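You operate a simulated robot arm through the tools that you are given. There is no shell and no other tool. Be economical: measure what you need, move in short steps, check, and stop when the job is done.

The job below is to be done with a simulated robot arm. You get a single attempt, and the scene is never put back.

JOB
Take the plain grey relay out of the screw press.
Fine: dark blue knob to UP, carriage out, relay into the green relay tray, then push the empty carriage back in; the dark blue relays stay. Set down upright: plain grey relay.

The check looks at the end state, three seconds after you hand in, the way a careful person would. Anything else that was tipped, shoved, dropped, spilled or broken makes it a failure.

ROBOT AND FRAMES
A 7-joint arm with a two-finger parallel gripper, fixed in place. Base frame: the origin is at the foot of the arm, x ahead of it, y to its left, z up; the work surface is at about z = 0. Lengths are in m, angles in degrees, forces in N, time in s.
With the tool pointing down near the work surface it reaches from about 0.24 to 0.62 m from the base axis. Its first joint turns from -66.0 to 66.0 degrees. Payload 2.6 kg.
The tool frame sits at the grasp point between the pads (the TCP): z along the fingers, y along the line on which they close. The tips reach 0.03 m beyond it. The gripper opens to 0.094 m. The fingers are 0.028 m wide and 0.01 m thick; the gripper's body (0.05 by 0.096 m) begins 0.055 m behind the TCP.
Orientation is that of the tool frame in the base frame, as a unit quaternion [x, y, z, w]. With the fingers straight down and closing along the base's y, the tool's x points along the base's -x, its y along +y and its z along -z.

CONTROLS
- The arm moves only by the tool jog_arm. Its argument "plan" is a list of rows, each a list of 7 numbers: the turn, a rotation vector about the tool's x, y, z in rad, then the shift along the tool's x, y, z in m, then the finger opening in m, from 0 to 0.094. In form: [[wx, wy, wz, x, y, z, fingers], ...]. A call has 1 to 10 rows; each row shifts and turns the commanded pose from where the row before left it, along the tool's axes as they then stand. Each row takes 0.2 s and may step no farther than 0.05 m and 8.6 degrees from the row before; otherwise, or with a gripper value out of range, the whole call is refused. Where a pose cannot be reached the arm comes as near as it can. A force on the tool above 80 N (or 10 N above the force at the start of the call, whichever is more), or a blocked arm, ends the call early, and 0.2 s more pass. Each finger travels about 0.072 m/s and halts on what it meets, pressing with about 35 N; the grip force reading is that of the motor and also rises with nothing between the fingers. The clock runs only during rows and for 0.2 s after the last one: add rows that do not move to give the fingers time. The reply holds the time, the measured pose of the TCP, the force on the tool along the base axes, the opening and the grip force, in the units named above and with some noise, with the torque about the TCP (base axes, N m) and any sound that the robot's microphone picked up, and new pictures: "show" is both (left out), scene, wrist or none.
- Cameras (640 x 400 px; columns grow to the right, rows downward): "scene" is fixed at [0.0161, 0.4401, 0.5658]; the picture's right is [-0.83, -0.56, 0.00], its down [-0.29, 0.43, -0.86] and it looks along [0.48, -0.71, -0.52] (base axes); focal length 273 px, centre (320, 200). "wrist" rides on the gripper at [0.076, 0.014, -0.102] in the tool frame; the picture's right is [-0.18, 0.98, 0.00], its down [-0.75, -0.14, -0.64] and it looks along [-0.63, -0.12, 0.77] (tool axes); focal length 243 px, centre (320, 200). There is no depth. A picture from a camera that has moved, and an enlarged one, comes with that camera's place and axes in the base frame and with its lens. The place of the scene camera against the robot may be out by one fixed shift of up to 0.025 m in any direction.
- enlarge(camera, box): a new picture of the part [left, top, right, bottom] of that camera's present view, enlarged. No time passes.
- close_job(): hands the job in; it is judged then, once.

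Go step by step. Nothing tells you positions but the pictures and the camera data: compare them with the known pose of the tool, close in by small moves and look again before you grip or let go. The budget is 120 turns and 200 pictures, counting those below and the enlarged ones. Unless the task says otherwise, let go and move clear before handing in, and close with one line.

The tools are called after "Call:" by a JSON object that holds its "method" and its "body". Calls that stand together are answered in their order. jog_arm: Moves the arm, as the interface text tells. Its arguments: {"type":"object","properties":{"plan":{"type":"array"},"show":{"type":"string","enum":["both","scene","wrist","none"]}},"required":["plan"]} The other tools are called the same way: enlarge (camera, box) takes an enlarged picture of a part of a camera's view; close_job () hands the job in.

At the start:

```text
time: 0.0
position: [0.2943, -0.0199, 0.4393]
ee_rot: [0.001, 1.0, -0.001, 0.0]
force: [-0.1, -0.2, -0.6]
wrist_torque: [0.01, 0.01, 0.0]
gripper_width: 0.0939
finger_force: 0.0
```

scene: 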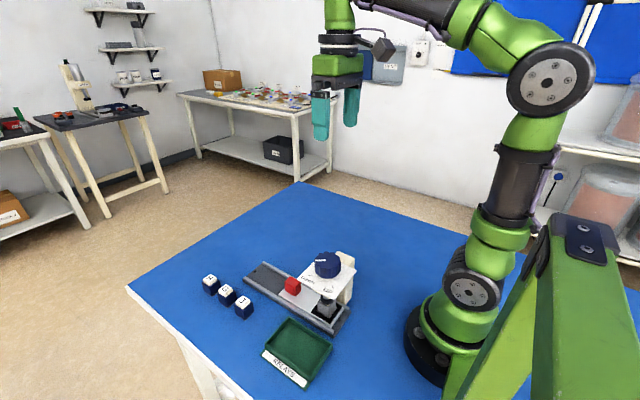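
wrist: 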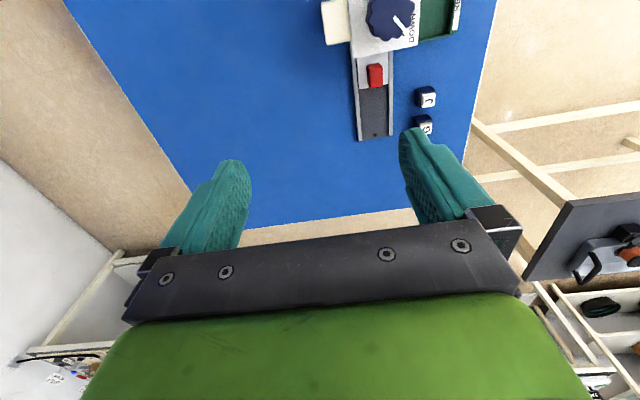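

I see the press with a dark blue knob, a carriage with a red block (handle), dark blue relays and a green tray. I'll look closer first.

Call:
{"method": "enlarge", "body": {"camera": "scene", "box": [190, 230, 370, 390]}}

Call:
{"method": "enlarge", "body": {"camera": "wrist", "box": [300, 0, 480, 150]}}

```text
2.50 times, centred on (280, 310) of scene
camera zoom: at [0.0161, 0.4401, 0.5658], right [-0.83, -0.56, 0.0], down [-0.29, 0.43, -0.86], along [0.48, -0.71, -0.52], focal length 684 px, centre (420, -75)
```

zoom: 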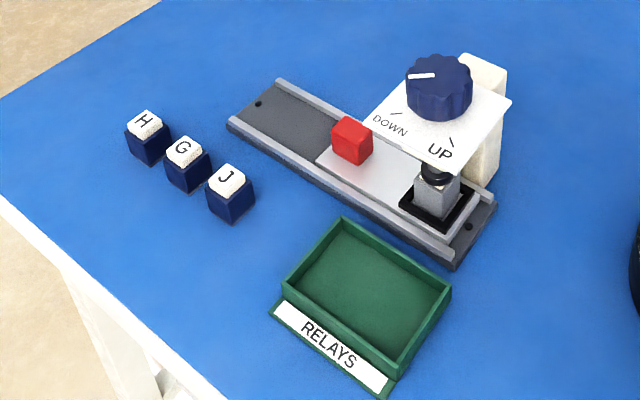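

```text
2.67 times, centred on (390, 75) of wrist
camera zoom: at [0.2191, -0.0055, 0.5411], right [0.18, 0.98, 0.0], down [0.75, -0.14, 0.64], along [0.63, -0.12, -0.77], focal length 647 px, centre (133, 533)
```

zoom: 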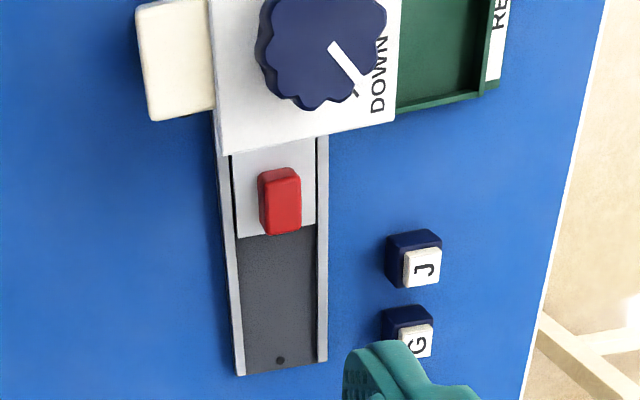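

The press is at about x 0.25–0.48, y 0.075, with its carriage sliding out along +x. I need a quarter turn CCW on the knob, so I'll go nearer for a better look.

Call:
{"method": "jog_arm", "body": {"plan": [[0, 0, 0, 0.01, 0.03, 0.02, 0.094], [0, 0, 0, 0.01, 0.03, 0.02, 0.094], [0, 0, 0, 0.01, 0.03, 0.02, 0.094], [0, 0, 0, 0, 0, 0, 0.094]]}}

```text
time: 1.0
position: [0.2649, 0.0716, 0.3787]
ee_rot: [0.001, 1.0, 0.0, -0.001]
force: [-0.7, -0.4, -0.2]
wrist_torque: [-0.02, 0.0, -0.02]
gripper_width: 0.0941
finger_force: 0.0
camera wrist: at [0.1882, 0.0847, 0.4805], right [0.18, 0.98, 0.0], down [0.75, -0.14, 0.64], along [0.63, -0.12, -0.77], focal length 243 px, centre (320, 200)
```

scene: 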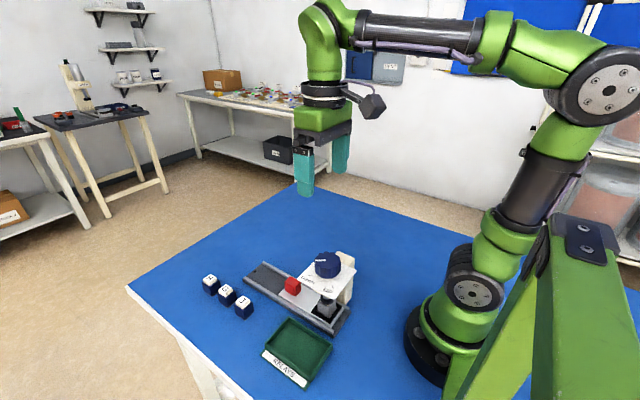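
wrist: 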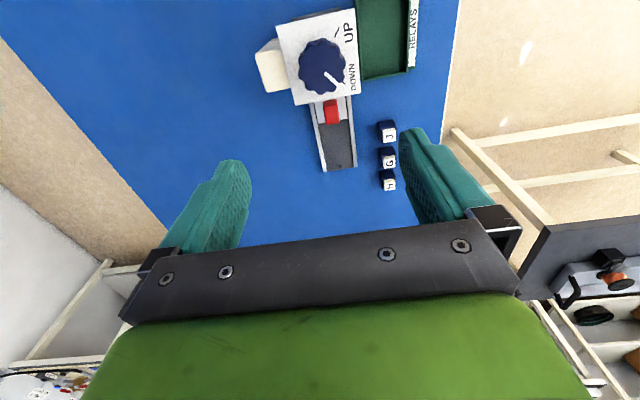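

Call:
{"method": "enlarge", "body": {"camera": "wrist", "box": [240, 0, 420, 200]}}

```text
2.00 times, centred on (330, 100) of wrist
camera zoom: at [0.1882, 0.0847, 0.4805], right [0.18, 0.98, 0.0], down [0.75, -0.14, 0.64], along [0.63, -0.12, -0.77], focal length 485 px, centre (300, 400)
```

zoom: 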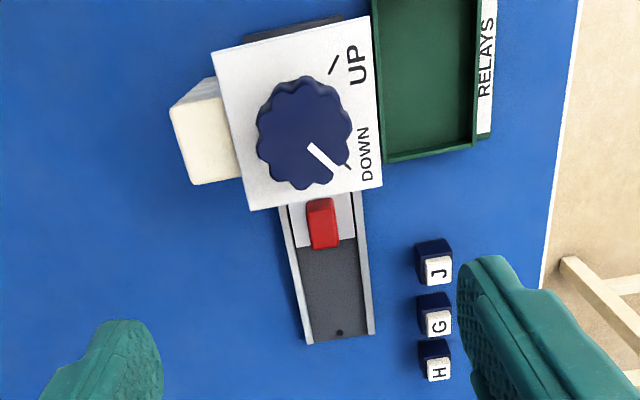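

The knob is at about (0.250, 0.076), its top at z≈0.167, and the turn from DOWN to UP is about 95–100° CCW. I'll come over it, pre-turned 45° CW.

Call:
{"method": "jog_arm", "body": {"plan": [[0, 0, 0, 0.015, 0.004, 0.03, 0.094], [0, 0, 0, 0, 0, 0.04, 0.094], [0, 0, 0.131, 0, 0, 0.03, 0.094], [0, 0, 0.131, 0, 0, 0, 0.094], [0, 0, 0.131, 0, 0, 0, 0.094], [0, 0, 0.131, 0, 0, 0, 0.094], [0, 0, 0.131, 0, 0, 0, 0.094], [0, 0, 0.131, 0, 0, 0, 0.094], [0, 0, 0, 0, 0, 0, 0.094]]}}

```text
time: 3.0
position: [0.2494, 0.0738, 0.2796]
ee_rot: [0.384, 0.923, 0.0, 0.0]
force: [-0.4, 0.4, 0.2]
wrist_torque: [0.05, 0.0, -0.02]
gripper_width: 0.0939
finger_force: 0.1
camera wrist: at [0.2068, 0.1385, 0.3812], right [0.83, 0.56, 0.0], down [0.43, -0.63, 0.64], along [0.36, -0.53, -0.77], focal length 243 px, centre (320, 200)
```

scene: 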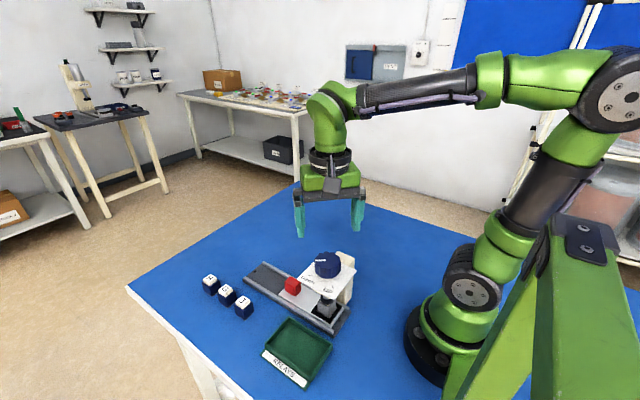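
wrist: 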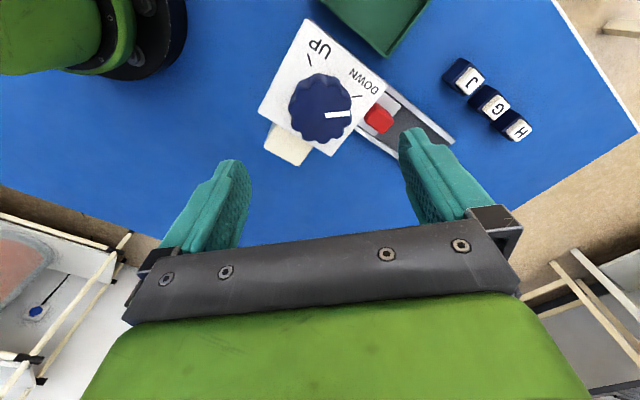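

Knob centre confirmed at about (0.249, 0.077). I'll descend around it, then check.

Call:
{"method": "jog_arm", "body": {"plan": [[0, 0, 0, 0.0025, 0.0025, 0.02, 0.094], [0, 0, 0, 0, 0, 0.03, 0.094], [0, 0, 0, 0, 0, 0.025, 0.094], [0, 0, 0, 0, 0, 0.012, 0.094], [0, 0, 0, 0, 0, 0, 0.094]]}}

Call:
{"method": "enlarge", "body": {"camera": "scene", "box": [250, 200, 410, 340]}}

```text
time: 4.2
position: [0.2503, 0.0777, 0.1928]
ee_rot: [0.384, 0.923, 0.001, 0.0]
force: [-0.7, 0.1, 0.9]
wrist_torque: [-0.02, 0.01, -0.02]
gripper_width: 0.094
finger_force: 0.0
camera wrist: at [0.2064, 0.1421, 0.2939], right [0.83, 0.56, 0.0], down [0.43, -0.63, 0.64], along [0.36, -0.53, -0.77], focal length 243 px, centre (320, 200)
```

scene: 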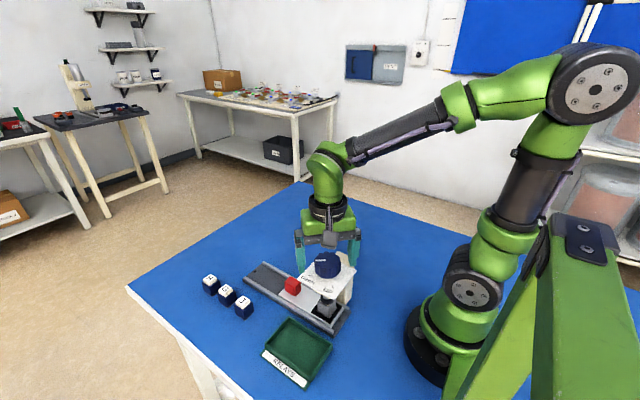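
wrist: 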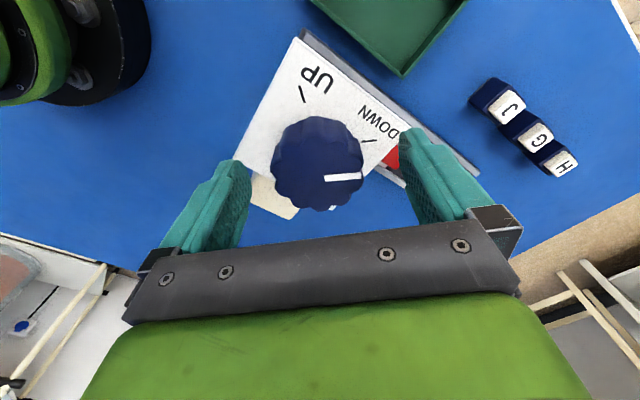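

```text
2.86 times, centred on (330, 270) of scene
camera zoom: at [0.0161, 0.4401, 0.5658], right [-0.83, -0.56, 0.0], down [-0.29, 0.43, -0.86], along [0.48, -0.71, -0.52], focal length 781 px, centre (291, 0)
```

zoom: 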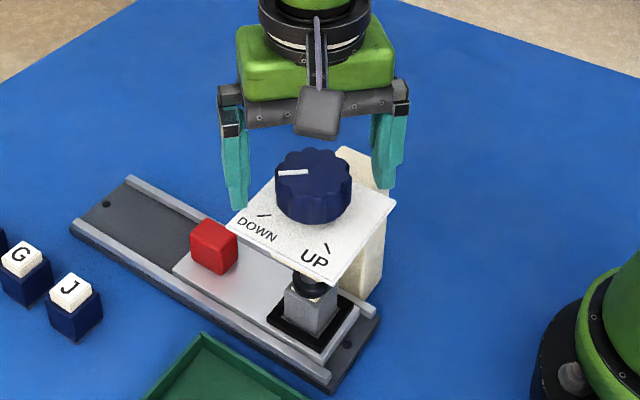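

Centred well. Down 18 mm more, then close on the knob.

Call:
{"method": "jog_arm", "body": {"plan": [[0, 0, 0, 0.0015, 0, 0.018, 0.094], [0, 0, 0, 0, 0, 0, 0.07], [0, 0, 0, 0, 0, 0, 0.045], [0, 0, 0, 0, 0, 0, 0.045], [0, 0, 0, 0, 0, 0, 0.045]]}}

Call:
{"method": "enlarge", "body": {"camera": "scene", "box": [250, 200, 410, 340]}}

```text
time: 5.4
position: [0.2477, 0.0772, 0.1742]
ee_rot: [0.385, 0.923, -0.002, -0.002]
force: [-18.2, -24.4, 5.1]
wrist_torque: [0.01, 0.1, -0.13]
gripper_width: 0.0575
finger_force: 45.1
camera wrist: at [0.2052, 0.142, 0.2757], right [0.83, 0.56, 0.0], down [0.43, -0.63, 0.64], along [0.36, -0.53, -0.77], focal length 243 px, centre (320, 200)
```

scene: 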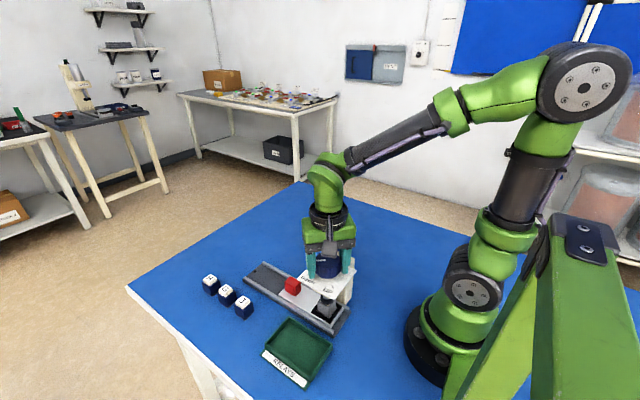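
wrist: 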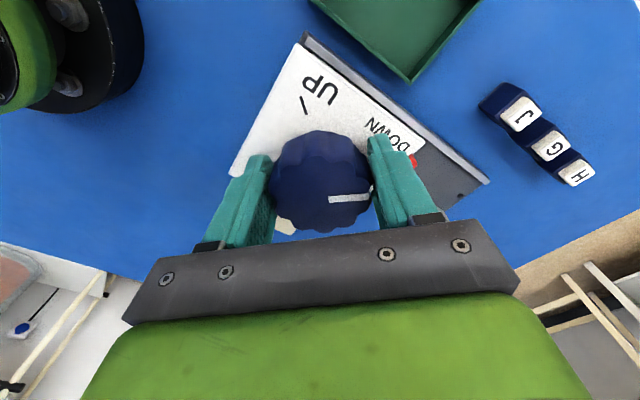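

```text
2.86 times, centred on (330, 270) of scene
camera zoom: at [0.016, 0.4401, 0.5658], right [-0.83, -0.56, 0.0], down [-0.29, 0.43, -0.86], along [0.48, -0.71, -0.52], focal length 781 px, centre (291, 0)
```

zoom: 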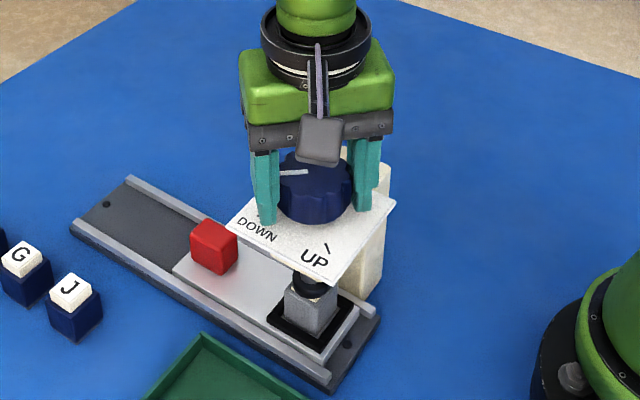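

Gripped, with a sideways force showing that I'm about 2–3 mm off. I'll relieve that and start the turn.

Call:
{"method": "jog_arm", "body": {"plan": [[0, 0, 0, 0, -0.0025, 0, 0.045], [0, 0, -0.1, 0, 0, 0, 0.045], [0, 0, -0.1, 0, 0, 0, 0.045], [0, 0, -0.1, 0, 0, 0, 0.045], [0, 0, 0, 0, 0, 0, 0.045]]}}

```text
time: 6.6
position: [0.2473, 0.0756, 0.1746]
ee_rot: [0.24, 0.971, 0.0, 0.0]
force: [9.8, -11.6, -24.0]
wrist_torque: [0.61, 0.37, 0.01]
gripper_width: 0.0575
finger_force: 44.8
camera wrist: at [0.1868, 0.1249, 0.2757], right [0.62, 0.78, 0.0], down [0.6, -0.48, 0.64], along [0.5, -0.4, -0.77], focal length 243 px, centre (320, 200)
```

scene: 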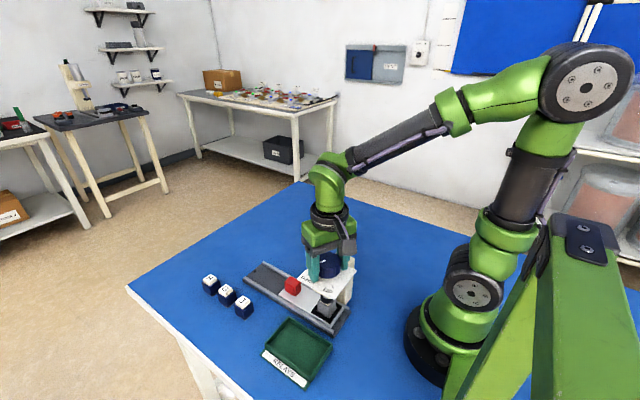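
wrist: 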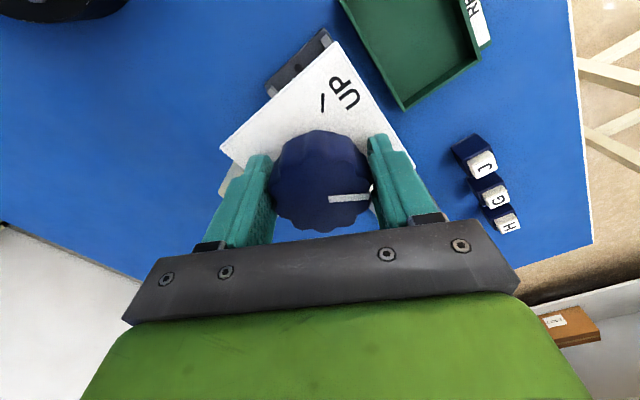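

The knob turns freely with the gripper. Continuing.

Call:
{"method": "jog_arm", "body": {"plan": [[0, 0, -0.12, 0, 0, 0, 0.045], [0, 0, -0.12, 0, 0, 0, 0.045], [0, 0, -0.12, 0, 0, 0, 0.045], [0, 0, -0.12, 0, 0, 0, 0.045], [0, 0, 0, 0, 0, 0, 0.045]]}}

```text
time: 7.8
position: [0.2464, 0.0748, 0.1734]
ee_rot: [0.003, 1.0, -0.002, 0.0]
force: [-2.9, -33.1, -7.5]
wrist_torque: [0.81, -0.07, -0.1]
gripper_width: 0.0573
finger_force: 44.9
camera wrist: at [0.1713, 0.0905, 0.2759], right [0.19, 0.98, 0.0], down [0.75, -0.14, 0.64], along [0.63, -0.12, -0.77], focal length 243 px, centre (320, 200)
```

scene: 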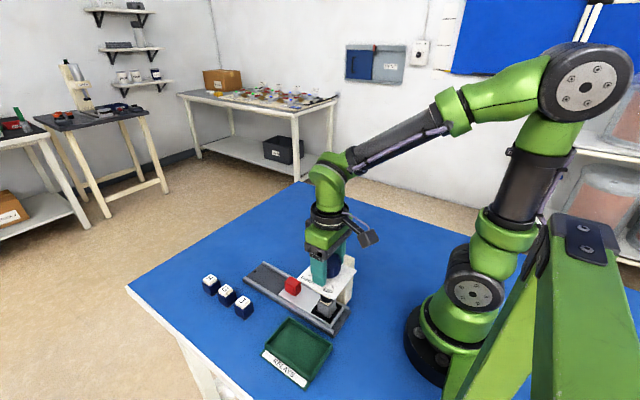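
wrist: 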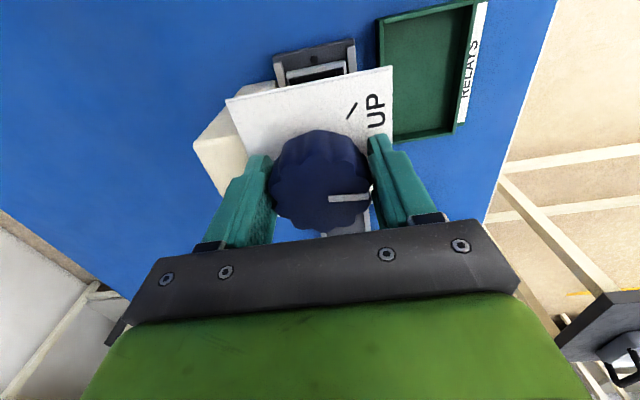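

Halfway round. I'll relieve the sideways force and continue.

Call:
{"method": "jog_arm", "body": {"plan": [[0, 0, 0, 0, -0.003, 0, 0.045], [0, 0, -0.12, 0, 0, 0, 0.045], [0, 0, -0.12, 0, 0, 0, 0.045], [0, 0, -0.12, 0, 0, 0, 0.045], [0, 0, -0.12, 0, 0, 0, 0.045], [0, 0, -0.12, 0, 0, 0, 0.045], [0, 0, 0, 0, 0, 0, 0.045]]}}

Call:
{"method": "enlarge", "body": {"camera": "scene", "box": [250, 200, 410, 340]}}

```text
time: 9.4
position: [0.2466, 0.0735, 0.173]
ee_rot: [-0.293, 0.956, 0.0, 0.002]
force: [6.8, -15.1, -12.9]
wrist_torque: [0.23, 0.42, 0.0]
gripper_width: 0.0571
finger_force: 45.2
camera wrist: at [0.1768, 0.0429, 0.276], right [-0.4, 0.92, 0.0], down [0.7, 0.31, 0.64], along [0.59, 0.26, -0.77], focal length 243 px, centre (320, 200)
```

scene: 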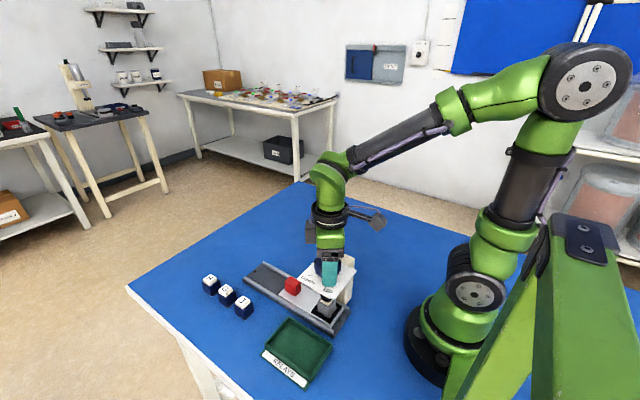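
wrist: 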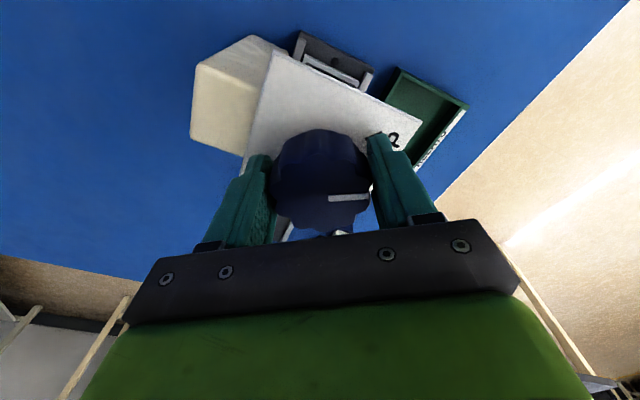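

```text
2.86 times, centred on (330, 270) of scene
camera zoom: at [0.0161, 0.4401, 0.5658], right [-0.83, -0.56, 0.0], down [-0.29, 0.43, -0.86], along [0.48, -0.71, -0.52], focal length 781 px, centre (291, 0)
```

zoom: 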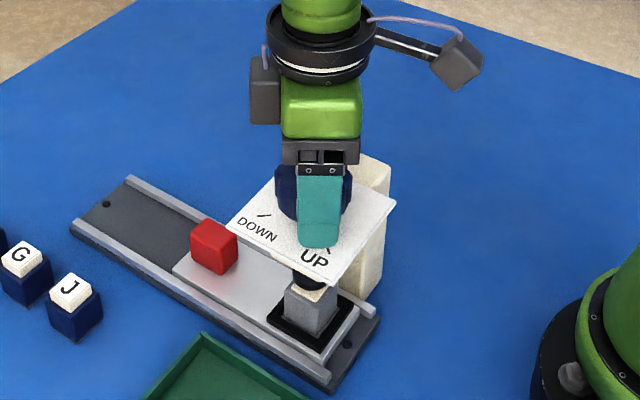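

About 79° turned so far; around 21° more, then I'll release and inspect.

Call:
{"method": "jog_arm", "body": {"plan": [[0, 0, -0.12, 0, -0.001, 0, 0.045], [0, 0, -0.12, 0, 0, 0, 0.045], [0, 0, -0.12, 0, 0, 0, 0.045], [0, 0, 0, 0, 0, 0, 0.045]]}}

Call:
{"method": "enlarge", "body": {"camera": "scene", "box": [250, 200, 410, 340]}}

```text
time: 10.4
position: [0.2487, 0.0718, 0.1745]
ee_rot: [-0.46, 0.888, -0.001, 0.001]
force: [15.6, -13.6, -18.1]
wrist_torque: [0.45, 0.14, -0.06]
gripper_width: 0.0572
finger_force: 44.8
camera wrist: at [0.1929, 0.0191, 0.276], right [-0.7, 0.72, 0.0], down [0.55, 0.53, 0.64], along [0.46, 0.45, -0.77], focal length 243 px, centre (320, 200)
```

scene: 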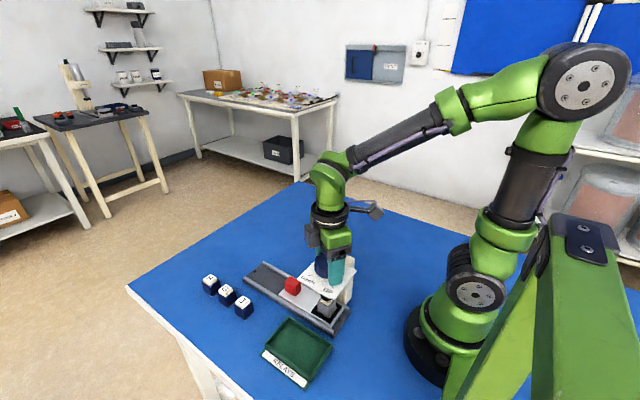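
wrist: 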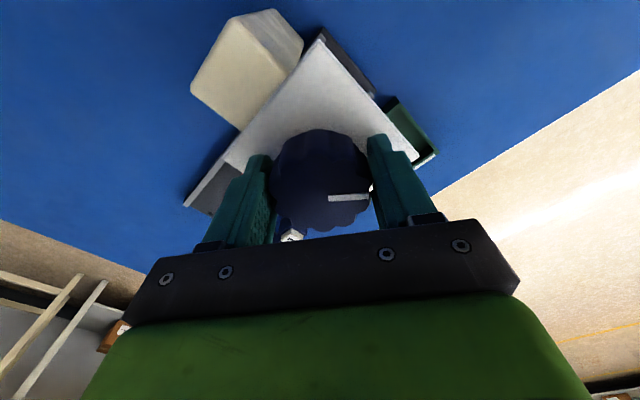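

```text
2.86 times, centred on (330, 270) of scene
camera zoom: at [0.0162, 0.4401, 0.5658], right [-0.83, -0.56, 0.0], down [-0.29, 0.43, -0.86], along [0.48, -0.71, -0.52], focal length 781 px, centre (291, 0)
```

zoom: 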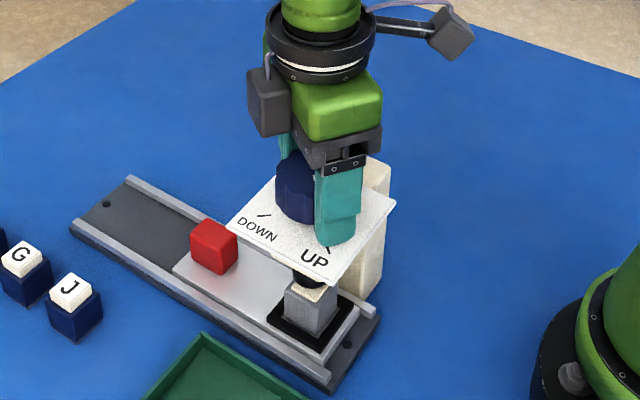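

The ram is off the relay. I'll release and rise to read the knob.

Call:
{"method": "jog_arm", "body": {"plan": [[0, 0, 0, 0, 0, 0, 0.07], [0, 0, 0, 0, 0, 0, 0.094], [0, 0, 0, 0, 0, -0.001, 0.094], [0, 0, 0, 0, 0, -0.03, 0.094], [0, 0, 0, 0, 0, -0.04, 0.094], [0, 0, 0, 0, 0, -0.04, 0.094], [0, 0, 0, 0, 0, 0, 0.094]]}}

Call:
{"method": "enlarge", "body": {"camera": "scene", "box": [250, 200, 410, 340]}}

```text
time: 12.0
position: [0.2485, 0.0728, 0.2852]
ee_rot: [-0.459, 0.888, 0.001, 0.0]
force: [0.2, 0.4, 0.0]
wrist_torque: [-0.01, -0.02, -0.01]
gripper_width: 0.0941
finger_force: 0.0
camera wrist: at [0.1928, 0.0193, 0.3869], right [-0.7, 0.72, 0.0], down [0.55, 0.53, 0.64], along [0.46, 0.45, -0.77], focal length 243 px, centre (320, 200)
```

scene: 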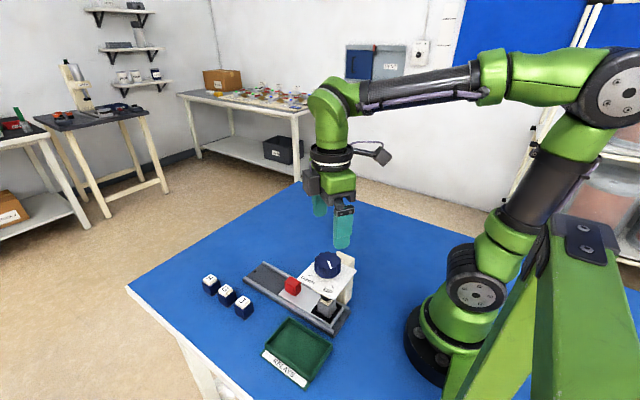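
wrist: 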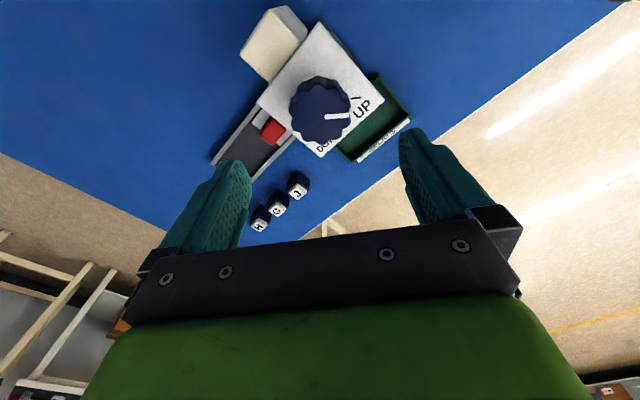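

```text
2.86 times, centred on (330, 270) of scene
camera zoom: at [0.0161, 0.4401, 0.5658], right [-0.83, -0.56, 0.0], down [-0.29, 0.43, -0.86], along [0.48, -0.71, -0.52], focal length 781 px, centre (291, 0)
```

zoom: 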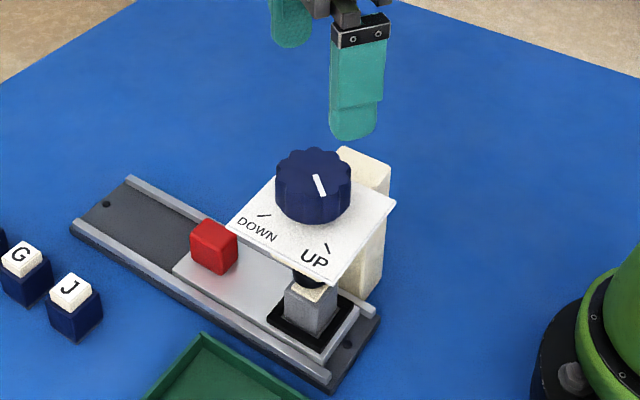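

Call:
{"method": "enlarge", "body": {"camera": "scene", "box": [300, 245, 360, 305]}}

Call:
{"method": "enlarge", "body": {"camera": "wrist", "box": [270, 50, 400, 160]}}

```text
6.67 times, centred on (330, 275) of scene
camera zoom: at [0.0161, 0.4401, 0.5658], right [-0.83, -0.56, 0.0], down [-0.29, 0.43, -0.86], along [0.48, -0.71, -0.52], focal length 1823 px, centre (253, -300)
```

zoom: 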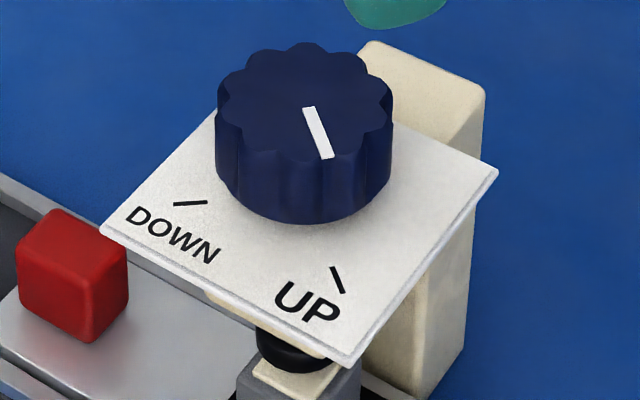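

```text
3.64 times, centred on (335, 105) of wrist
camera zoom: at [0.1928, 0.0193, 0.3869], right [-0.7, 0.72, 0.0], down [0.55, 0.53, 0.64], along [0.46, 0.45, -0.77], focal length 882 px, centre (266, 546)
```

zoom: 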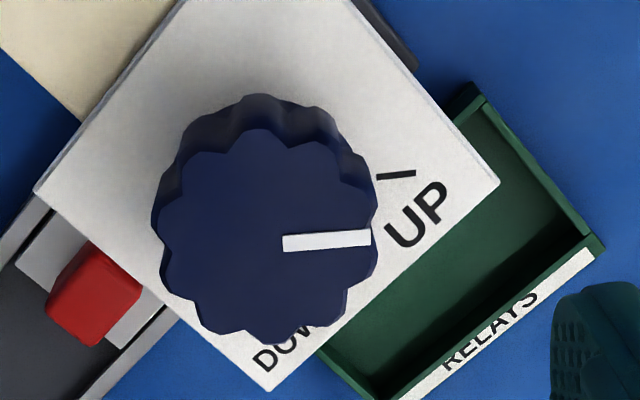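

The pointer is parallel with the UP mark, so the knob is done. Next I straighten the yaw, move out over +x and tilt the tool 30° so that the wrist camera clears the knob while I grip the red handle.

Call:
{"method": "jog_arm", "body": {"plan": [[0, 0, 0.119, 0, 0, 0, 0.094], [0, 0, 0.119, 0, 0, 0, 0.094], [0, 0, 0.119, 0, 0, 0, 0.094], [0, 0, 0.119, 0, 0, 0, 0.094], [0, 0, 0.119, 0, 0, 0, 0.094], [0, 0, 0.119, 0, 0, 0, 0.094], [0, 0, 0.119, 0, 0, 0, 0.094], [0, 0, 0.119, 0, 0, 0, 0.094], [0, 0, 0, -0.04, 0, 0, 0.094], [0, 0, 0, -0.04, 0, 0, 0.094]], "show": "none"}}

Call:
{"method": "jog_arm", "body": {"plan": [[0, 0.105, 0, -0.04, 0, 0, 0.094], [0, 0.105, 0, 0, 0, 0, 0.094], [0, 0.105, 0, 0, 0, 0, 0.094], [0, 0.105, 0, 0, 0, 0, 0.094], [0, 0.105, 0, 0, 0, 0, 0.094], [0, 0, 0, 0, 0, 0, 0.094], [0, 0, 0, 0, 0, 0, 0.094]]}}

```text
time: 14.2
position: [0.3276, 0.0734, 0.2854]
ee_rot: [0.0, 1.0, 0.0, 0.0]
force: [-0.9, -0.4, 0.2]
wrist_torque: [0.0, 0.01, 0.0]
gripper_width: 0.0939
finger_force: 0.0
```

```text
time: 15.8
position: [0.3682, 0.0732, 0.2849]
ee_rot: [0.0, 0.966, 0.0, -0.259]
force: [0.5, 0.1, 1.0]
wrist_torque: [-0.01, 0.01, 0.0]
gripper_width: 0.0937
finger_force: 0.0
camera wrist: at [0.3538, 0.0877, 0.4116], right [0.16, 0.98, -0.09], down [0.97, -0.14, 0.18], along [0.16, -0.12, -0.98], focal length 243 px, centre (320, 200)
```

scene: 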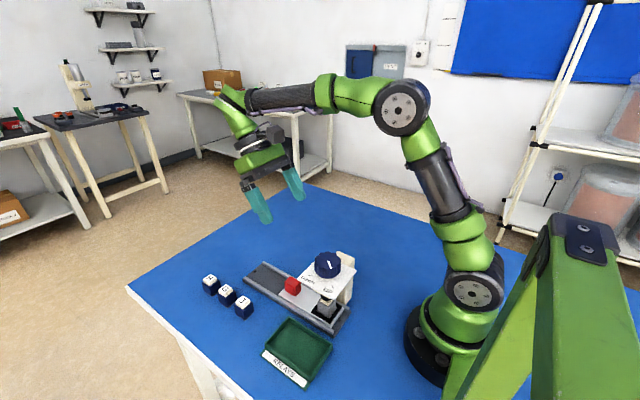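
wrist: 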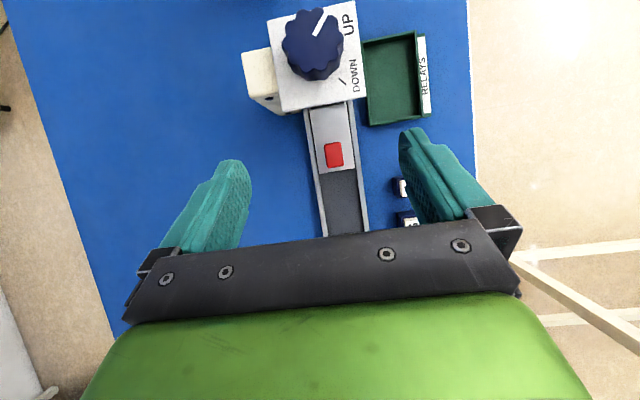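

The handle is at about (0.350, 0.074) and the view from here is good. I'll descend to just above it with a narrower opening.

Call:
{"method": "jog_arm", "body": {"plan": [[0, 0, 0, -0.02, 0, 0.0361, 0.07], [0, 0, 0, -0.02, 0, 0.0361, 0.055], [0, 0, 0, -0.02, 0, 0.0361, 0.055], [0, 0, 0, -0.02, 0, 0.0361, 0.055], [0, 0, 0, 0, 0, 0, 0.055]]}}

Call:
{"method": "enlarge", "body": {"camera": "scene", "box": [220, 200, 380, 340]}}

```text
time: 17.0
position: [0.3651, 0.0723, 0.1185]
ee_rot: [-0.001, 0.966, 0.0, -0.259]
force: [-0.7, -0.5, 0.8]
wrist_torque: [0.03, 0.04, 0.0]
gripper_width: 0.0552
finger_force: 0.0
camera wrist: at [0.3507, 0.0878, 0.245], right [0.16, 0.98, -0.09], down [0.97, -0.14, 0.18], along [0.16, -0.12, -0.98], focal length 243 px, centre (320, 200)
```

scene: 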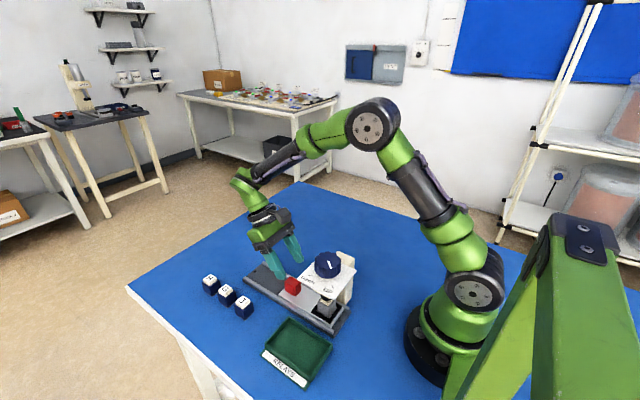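
wrist: 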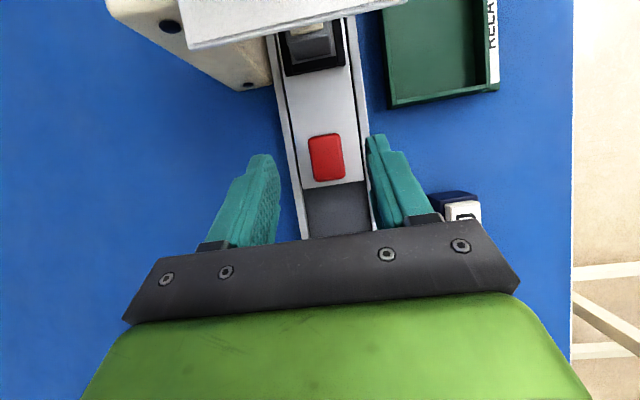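

```text
2.86 times, centred on (300, 270) of scene
camera zoom: at [0.0161, 0.4401, 0.5658], right [-0.83, -0.56, 0.0], down [-0.29, 0.43, -0.86], along [0.48, -0.71, -0.52], focal length 781 px, centre (377, 0)
```

zoom: 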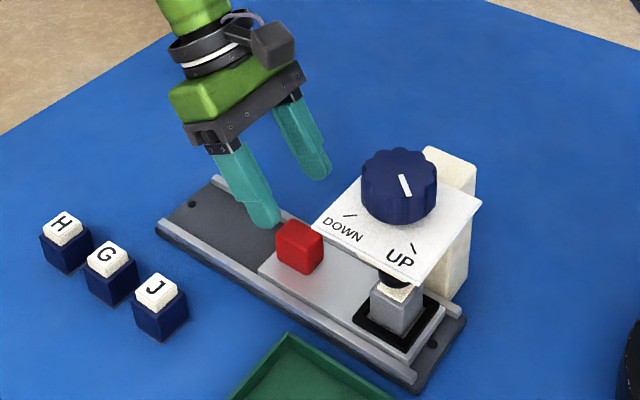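

Call:
{"method": "jog_arm", "body": {"plan": [[0, 0, 0, -0.012, 0.002, 0.0235, 0.055], [0, 0, 0, -0.0117, 0, 0.0235, 0.055], [0, 0, 0, 0, 0, 0, 0.055]]}}

Call:
{"method": "enlarge", "body": {"camera": "scene", "box": [240, 230, 340, 330]}}

```text
time: 17.8
position: [0.3616, 0.0757, 0.0655]
ee_rot: [-0.001, 0.966, 0.0, -0.26]
force: [-0.8, -0.1, -0.3]
wrist_torque: [0.0, 0.03, 0.04]
gripper_width: 0.055
finger_force: 0.0
camera wrist: at [0.348, 0.0895, 0.1928], right [0.16, 0.98, -0.09], down [0.97, -0.14, 0.18], along [0.16, -0.12, -0.98], focal length 243 px, centre (320, 200)
```

scene: 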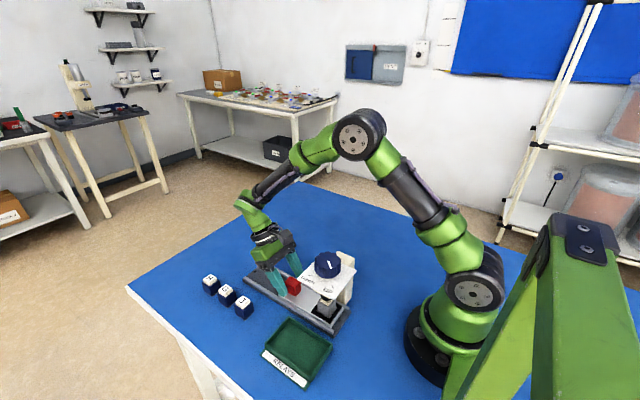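
wrist: 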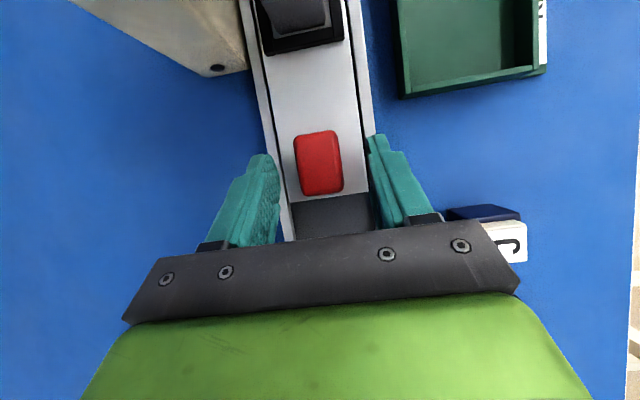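

```text
4.00 times, centred on (290, 280) of scene
camera zoom: at [0.0161, 0.4401, 0.5658], right [-0.83, -0.56, 0.0], down [-0.29, 0.43, -0.86], along [0.48, -0.71, -0.52], focal length 1094 px, centre (440, -120)
```

zoom: 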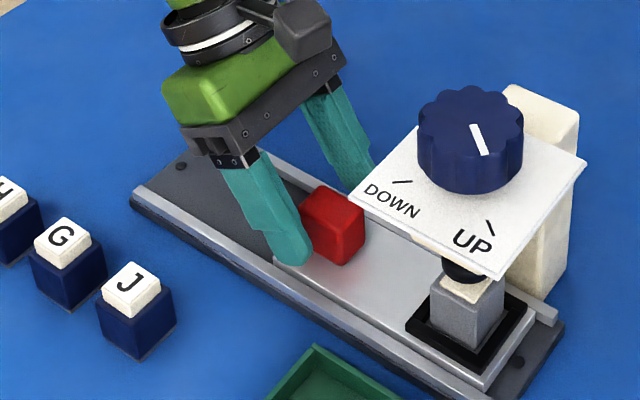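

The fingers straddle the handle. A small nudge inward, then close.

Call:
{"method": "jog_arm", "body": {"plan": [[0, 0, 0, 0.0032, -0.001, 0.0065, 0.055], [0, 0, 0, 0, 0, 0, 0.035], [0, 0, 0, 0, 0, 0, 0.015], [0, 0, 0, 0, 0, 0, 0.015], [0, 0, 0, 0, 0, 0, 0.015]]}}

```text
time: 19.0
position: [0.3571, 0.0749, 0.0627]
ee_rot: [-0.002, 0.966, 0.0, -0.259]
force: [1.1, 5.2, -3.4]
wrist_torque: [-0.01, -0.45, 0.03]
gripper_width: 0.0304
finger_force: 44.9
camera wrist: at [0.3418, 0.0891, 0.1892], right [0.16, 0.98, -0.09], down [0.97, -0.14, 0.18], along [0.16, -0.12, -0.98], focal length 243 px, centre (320, 200)
```

scene: 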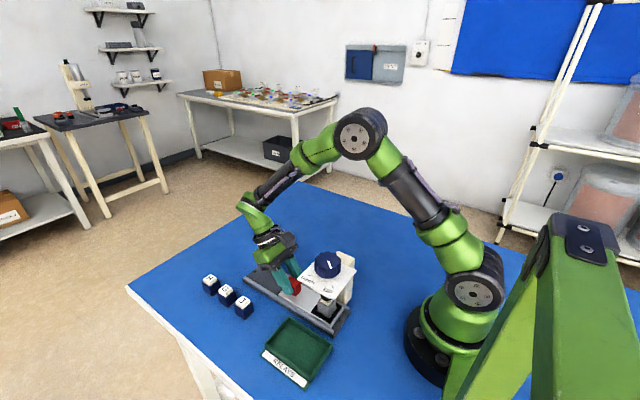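
wrist: 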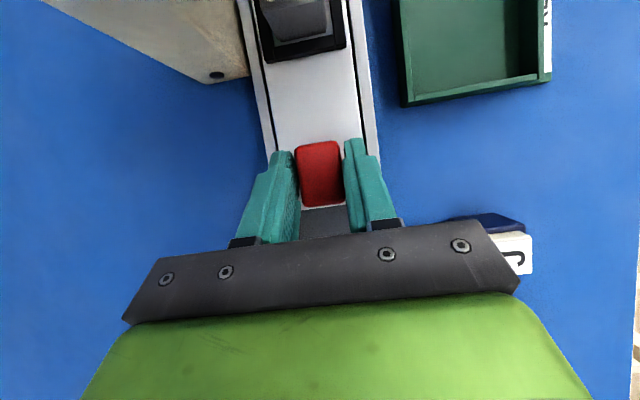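

Handle gripped. I'll pull gently and check that the relay rides clear of the ram.

Call:
{"method": "jog_arm", "body": {"plan": [[0, 0, 0, -0.0069, 0, -0.004, 0.015], [0, 0, 0, -0.0069, 0, -0.004, 0.015], [0, 0, 0, -0.0069, 0, -0.004, 0.015], [0, 0, 0, 0, 0, 0, 0.015]]}}

Call:
{"method": "enlarge", "body": {"camera": "scene", "box": [260, 230, 370, 340]}}

```text
time: 20.0
position: [0.3783, 0.0751, 0.0632]
ee_rot: [-0.001, 0.965, 0.0, -0.26]
force: [-0.6, 11.3, -18.0]
wrist_torque: [-0.01, -0.33, 0.11]
gripper_width: 0.0304
finger_force: 44.7
camera wrist: at [0.3648, 0.0891, 0.1892], right [0.16, 0.98, -0.09], down [0.97, -0.14, 0.18], along [0.16, -0.12, -0.98], focal length 243 px, centre (320, 200)
```

scene: 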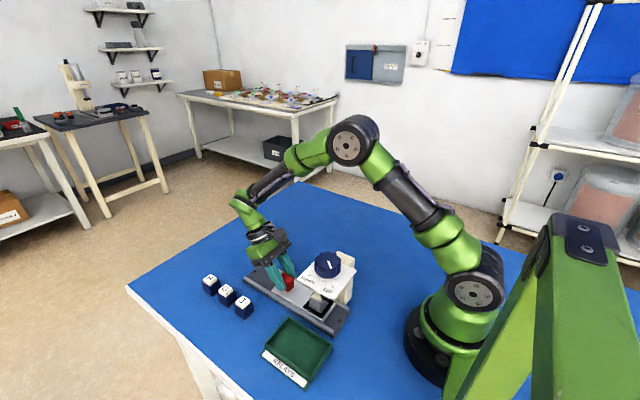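
wrist: 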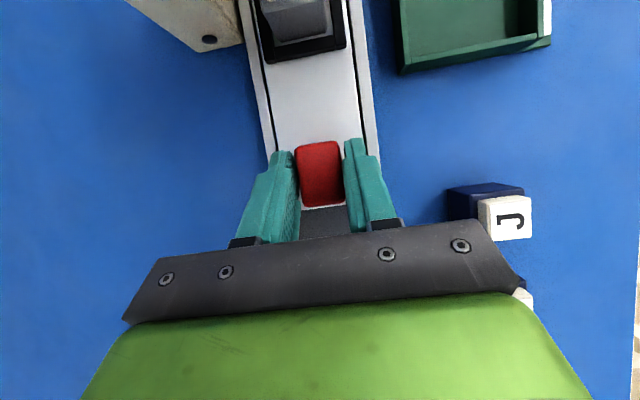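

```text
3.64 times, centred on (315, 285) of scene
camera zoom: at [0.0162, 0.4402, 0.5657], right [-0.83, -0.56, 0.0], down [-0.29, 0.43, -0.86], along [0.48, -0.71, -0.52], focal length 994 px, centre (338, -109)
```

zoom: 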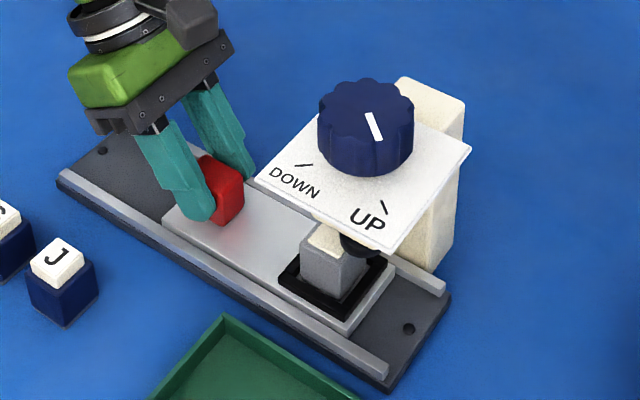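

Sliding cleanly, with the relay upright. Continuing the pull.

Call:
{"method": "jog_arm", "body": {"plan": [[0, 0, 0, -0.0125, 0, -0.006, 0.015], [0, 0, 0, -0.0121, 0, -0.007, 0.015], [0, 0, 0, -0.0121, 0, -0.007, 0.015], [0, 0, 0, -0.0121, 0, -0.007, 0.015], [0, 0, 0, -0.0121, 0, -0.007, 0.015], [0, 0, 0, 0, 0, 0, 0.015]]}}

Call:
{"method": "enlarge", "body": {"camera": "scene", "box": [230, 230, 370, 340]}}

```text
time: 21.4
position: [0.4497, 0.0753, 0.0632]
ee_rot: [-0.001, 0.966, 0.0, -0.259]
force: [2.1, 10.2, 14.4]
wrist_torque: [0.04, 0.34, -0.21]
gripper_width: 0.0303
finger_force: 45.1
camera wrist: at [0.4355, 0.0891, 0.1891], right [0.16, 0.98, -0.09], down [0.97, -0.14, 0.18], along [0.16, -0.12, -0.98], focal length 243 px, centre (320, 200)
```

scene: 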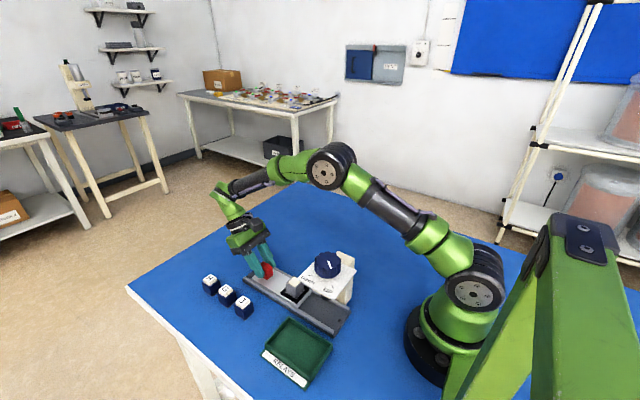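
wrist: 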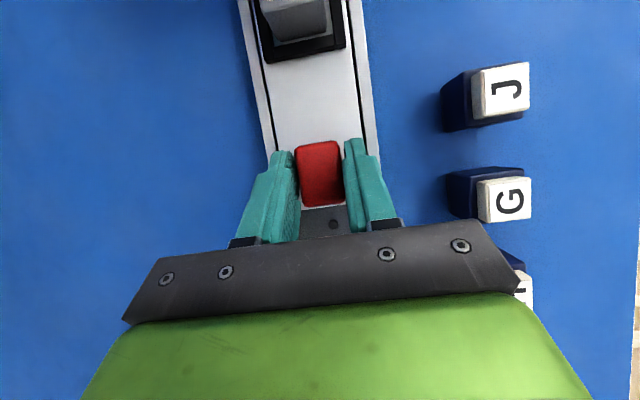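

```text
3.64 times, centred on (300, 285) of scene
camera zoom: at [0.016, 0.4401, 0.5658], right [-0.83, -0.56, 0.0], down [-0.29, 0.43, -0.86], along [0.48, -0.71, -0.52], focal length 994 px, centre (393, -109)
```

zoom: 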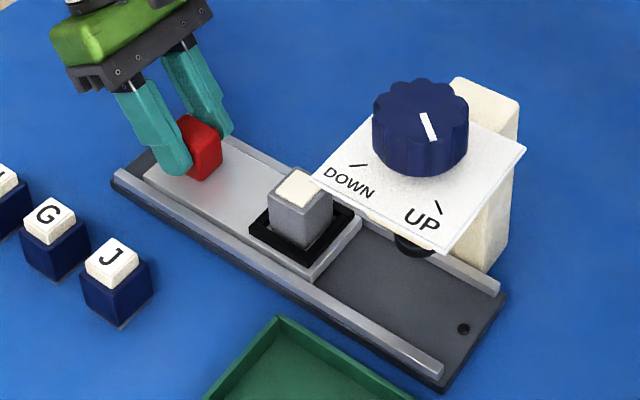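

The relay is out past the plate. A bit further for clearance, then release the handle.

Call:
{"method": "jog_arm", "body": {"plan": [[0, 0, 0, -0.0087, 0, -0.005, 0.015], [0, 0, 0, -0.0087, 0, -0.005, 0.015], [0, 0, 0, 0, 0, 0, 0.015]]}}

```text
time: 22.2
position: [0.4682, 0.0745, 0.0594]
ee_rot: [-0.001, 0.965, 0.0, -0.262]
force: [-12.6, 11.8, -13.6]
wrist_torque: [-0.01, -0.24, -0.48]
gripper_width: 0.0259
finger_force: 45.2
camera wrist: at [0.4543, 0.0892, 0.1864], right [0.16, 0.98, -0.09], down [0.98, -0.14, 0.17], along [0.16, -0.12, -0.98], focal length 243 px, centre (320, 200)
```

scene: 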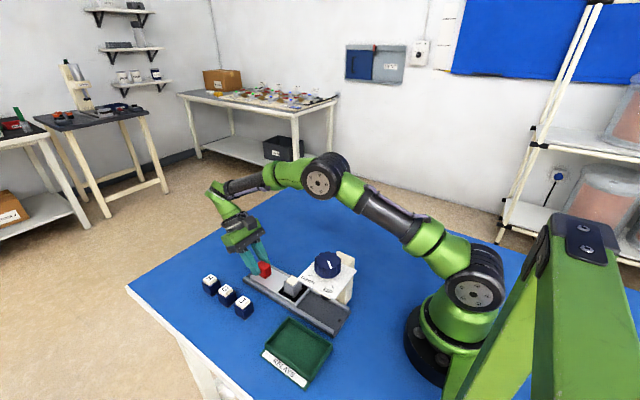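
wrist: 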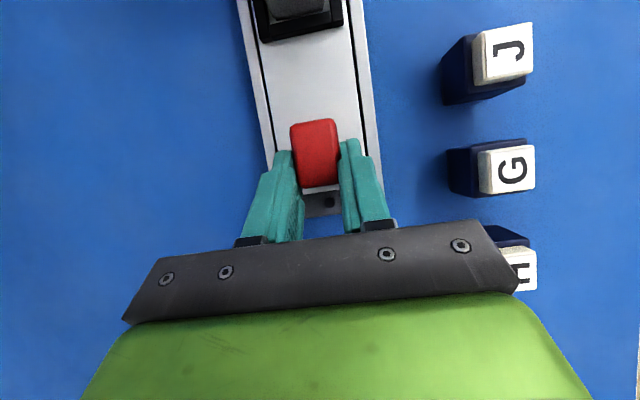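

The carriage met its stop and the grip slipped, so it's fully out. Release and rise.

Call:
{"method": "jog_arm", "body": {"plan": [[0, 0, 0, 0, 0, 0, 0.04], [0, 0, 0, 0, 0, 0, 0.055], [0, 0, 0, 0, 0, 0, 0.055], [0, 0, 0, 0.015, 0, -0.026, 0.055], [0, 0, 0, 0.02, 0, -0.0346, 0.055], [0, 0, 0, 0.02, 0, -0.0346, 0.055], [0, 0, 0, 0.035, 0, 0.02, 0.055], [0, 0, 0, 0, 0, 0, 0.055]]}}

Call:
{"method": "enlarge", "body": {"camera": "scene", "box": [230, 230, 370, 390]}}

```text
time: 24.0
position: [0.4285, 0.0728, 0.1724]
ee_rot: [0.0, 0.966, -0.001, -0.26]
force: [0.2, 0.4, -0.2]
wrist_torque: [-0.02, -0.01, -0.01]
gripper_width: 0.0552
finger_force: 0.1
camera wrist: at [0.4139, 0.0878, 0.2989], right [0.16, 0.98, -0.09], down [0.97, -0.14, 0.18], along [0.16, -0.12, -0.98], focal length 243 px, centre (320, 200)
```

scene: 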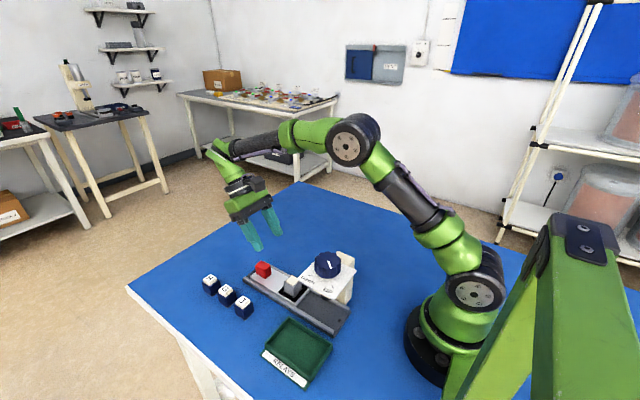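
wrist: 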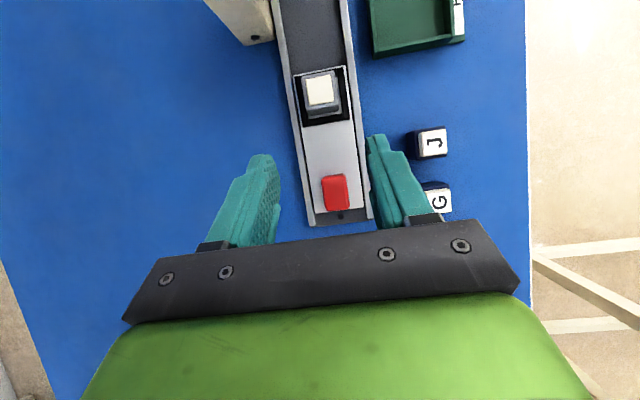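

```text
2.50 times, centred on (300, 310) of scene
camera zoom: at [0.0161, 0.4401, 0.5658], right [-0.83, -0.56, 0.0], down [-0.29, 0.43, -0.86], along [0.48, -0.71, -0.52], focal length 684 px, centre (370, -75)
```

zoom: 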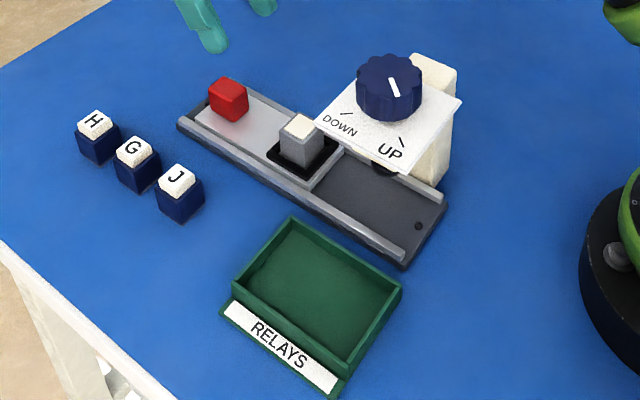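

The relay is at about (0.353, 0.075). I'll approach it with the same tilt, which keeps the camera off the knob.

Call:
{"method": "jog_arm", "body": {"plan": [[0, 0, 0, 0.0257, 0.002, 0.0148, 0.055], [0, 0, 0, 0.0257, 0, 0.0148, 0.055], [0, 0, 0, -0.016, 0, 0.033, 0.055], [0, 0, 0, -0.015, 0, 0.033, 0.055], [0, 0, 0, 0, 0, 0, 0.055]]}}

Call:
{"method": "enlarge", "body": {"camera": "scene", "box": [230, 230, 350, 330]}}

```text
time: 25.2
position: [0.3636, 0.0757, 0.0996]
ee_rot: [0.0, 0.966, 0.001, -0.26]
force: [-0.8, -0.8, -0.3]
wrist_torque: [-0.01, 0.01, 0.01]
gripper_width: 0.0552
finger_force: 0.1
camera wrist: at [0.3496, 0.0905, 0.2262], right [0.16, 0.98, -0.09], down [0.97, -0.14, 0.18], along [0.16, -0.12, -0.98], focal length 243 px, centre (320, 200)
```

scene: 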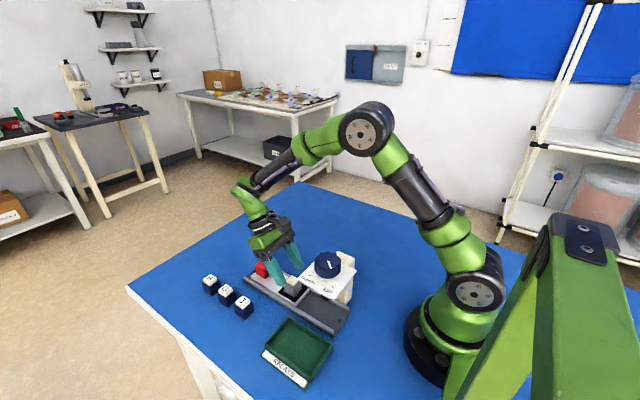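
wrist: 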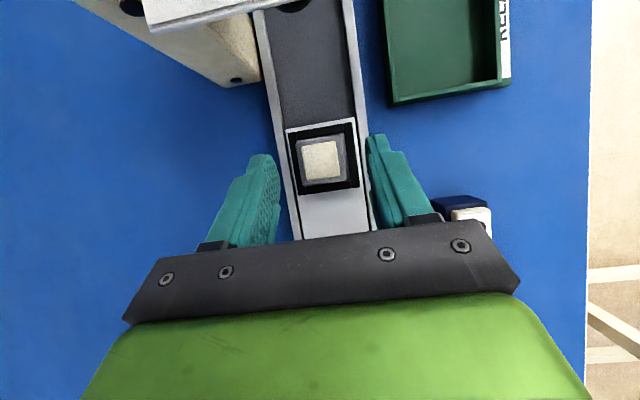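

```text
4.00 times, centred on (290, 280) of scene
camera zoom: at [0.0161, 0.4401, 0.5658], right [-0.83, -0.56, 0.0], down [-0.29, 0.43, -0.86], along [0.48, -0.71, -0.52], focal length 1094 px, centre (440, -120)
```

zoom: 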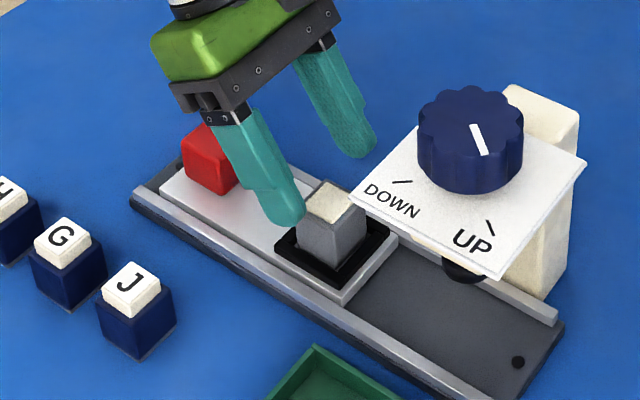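

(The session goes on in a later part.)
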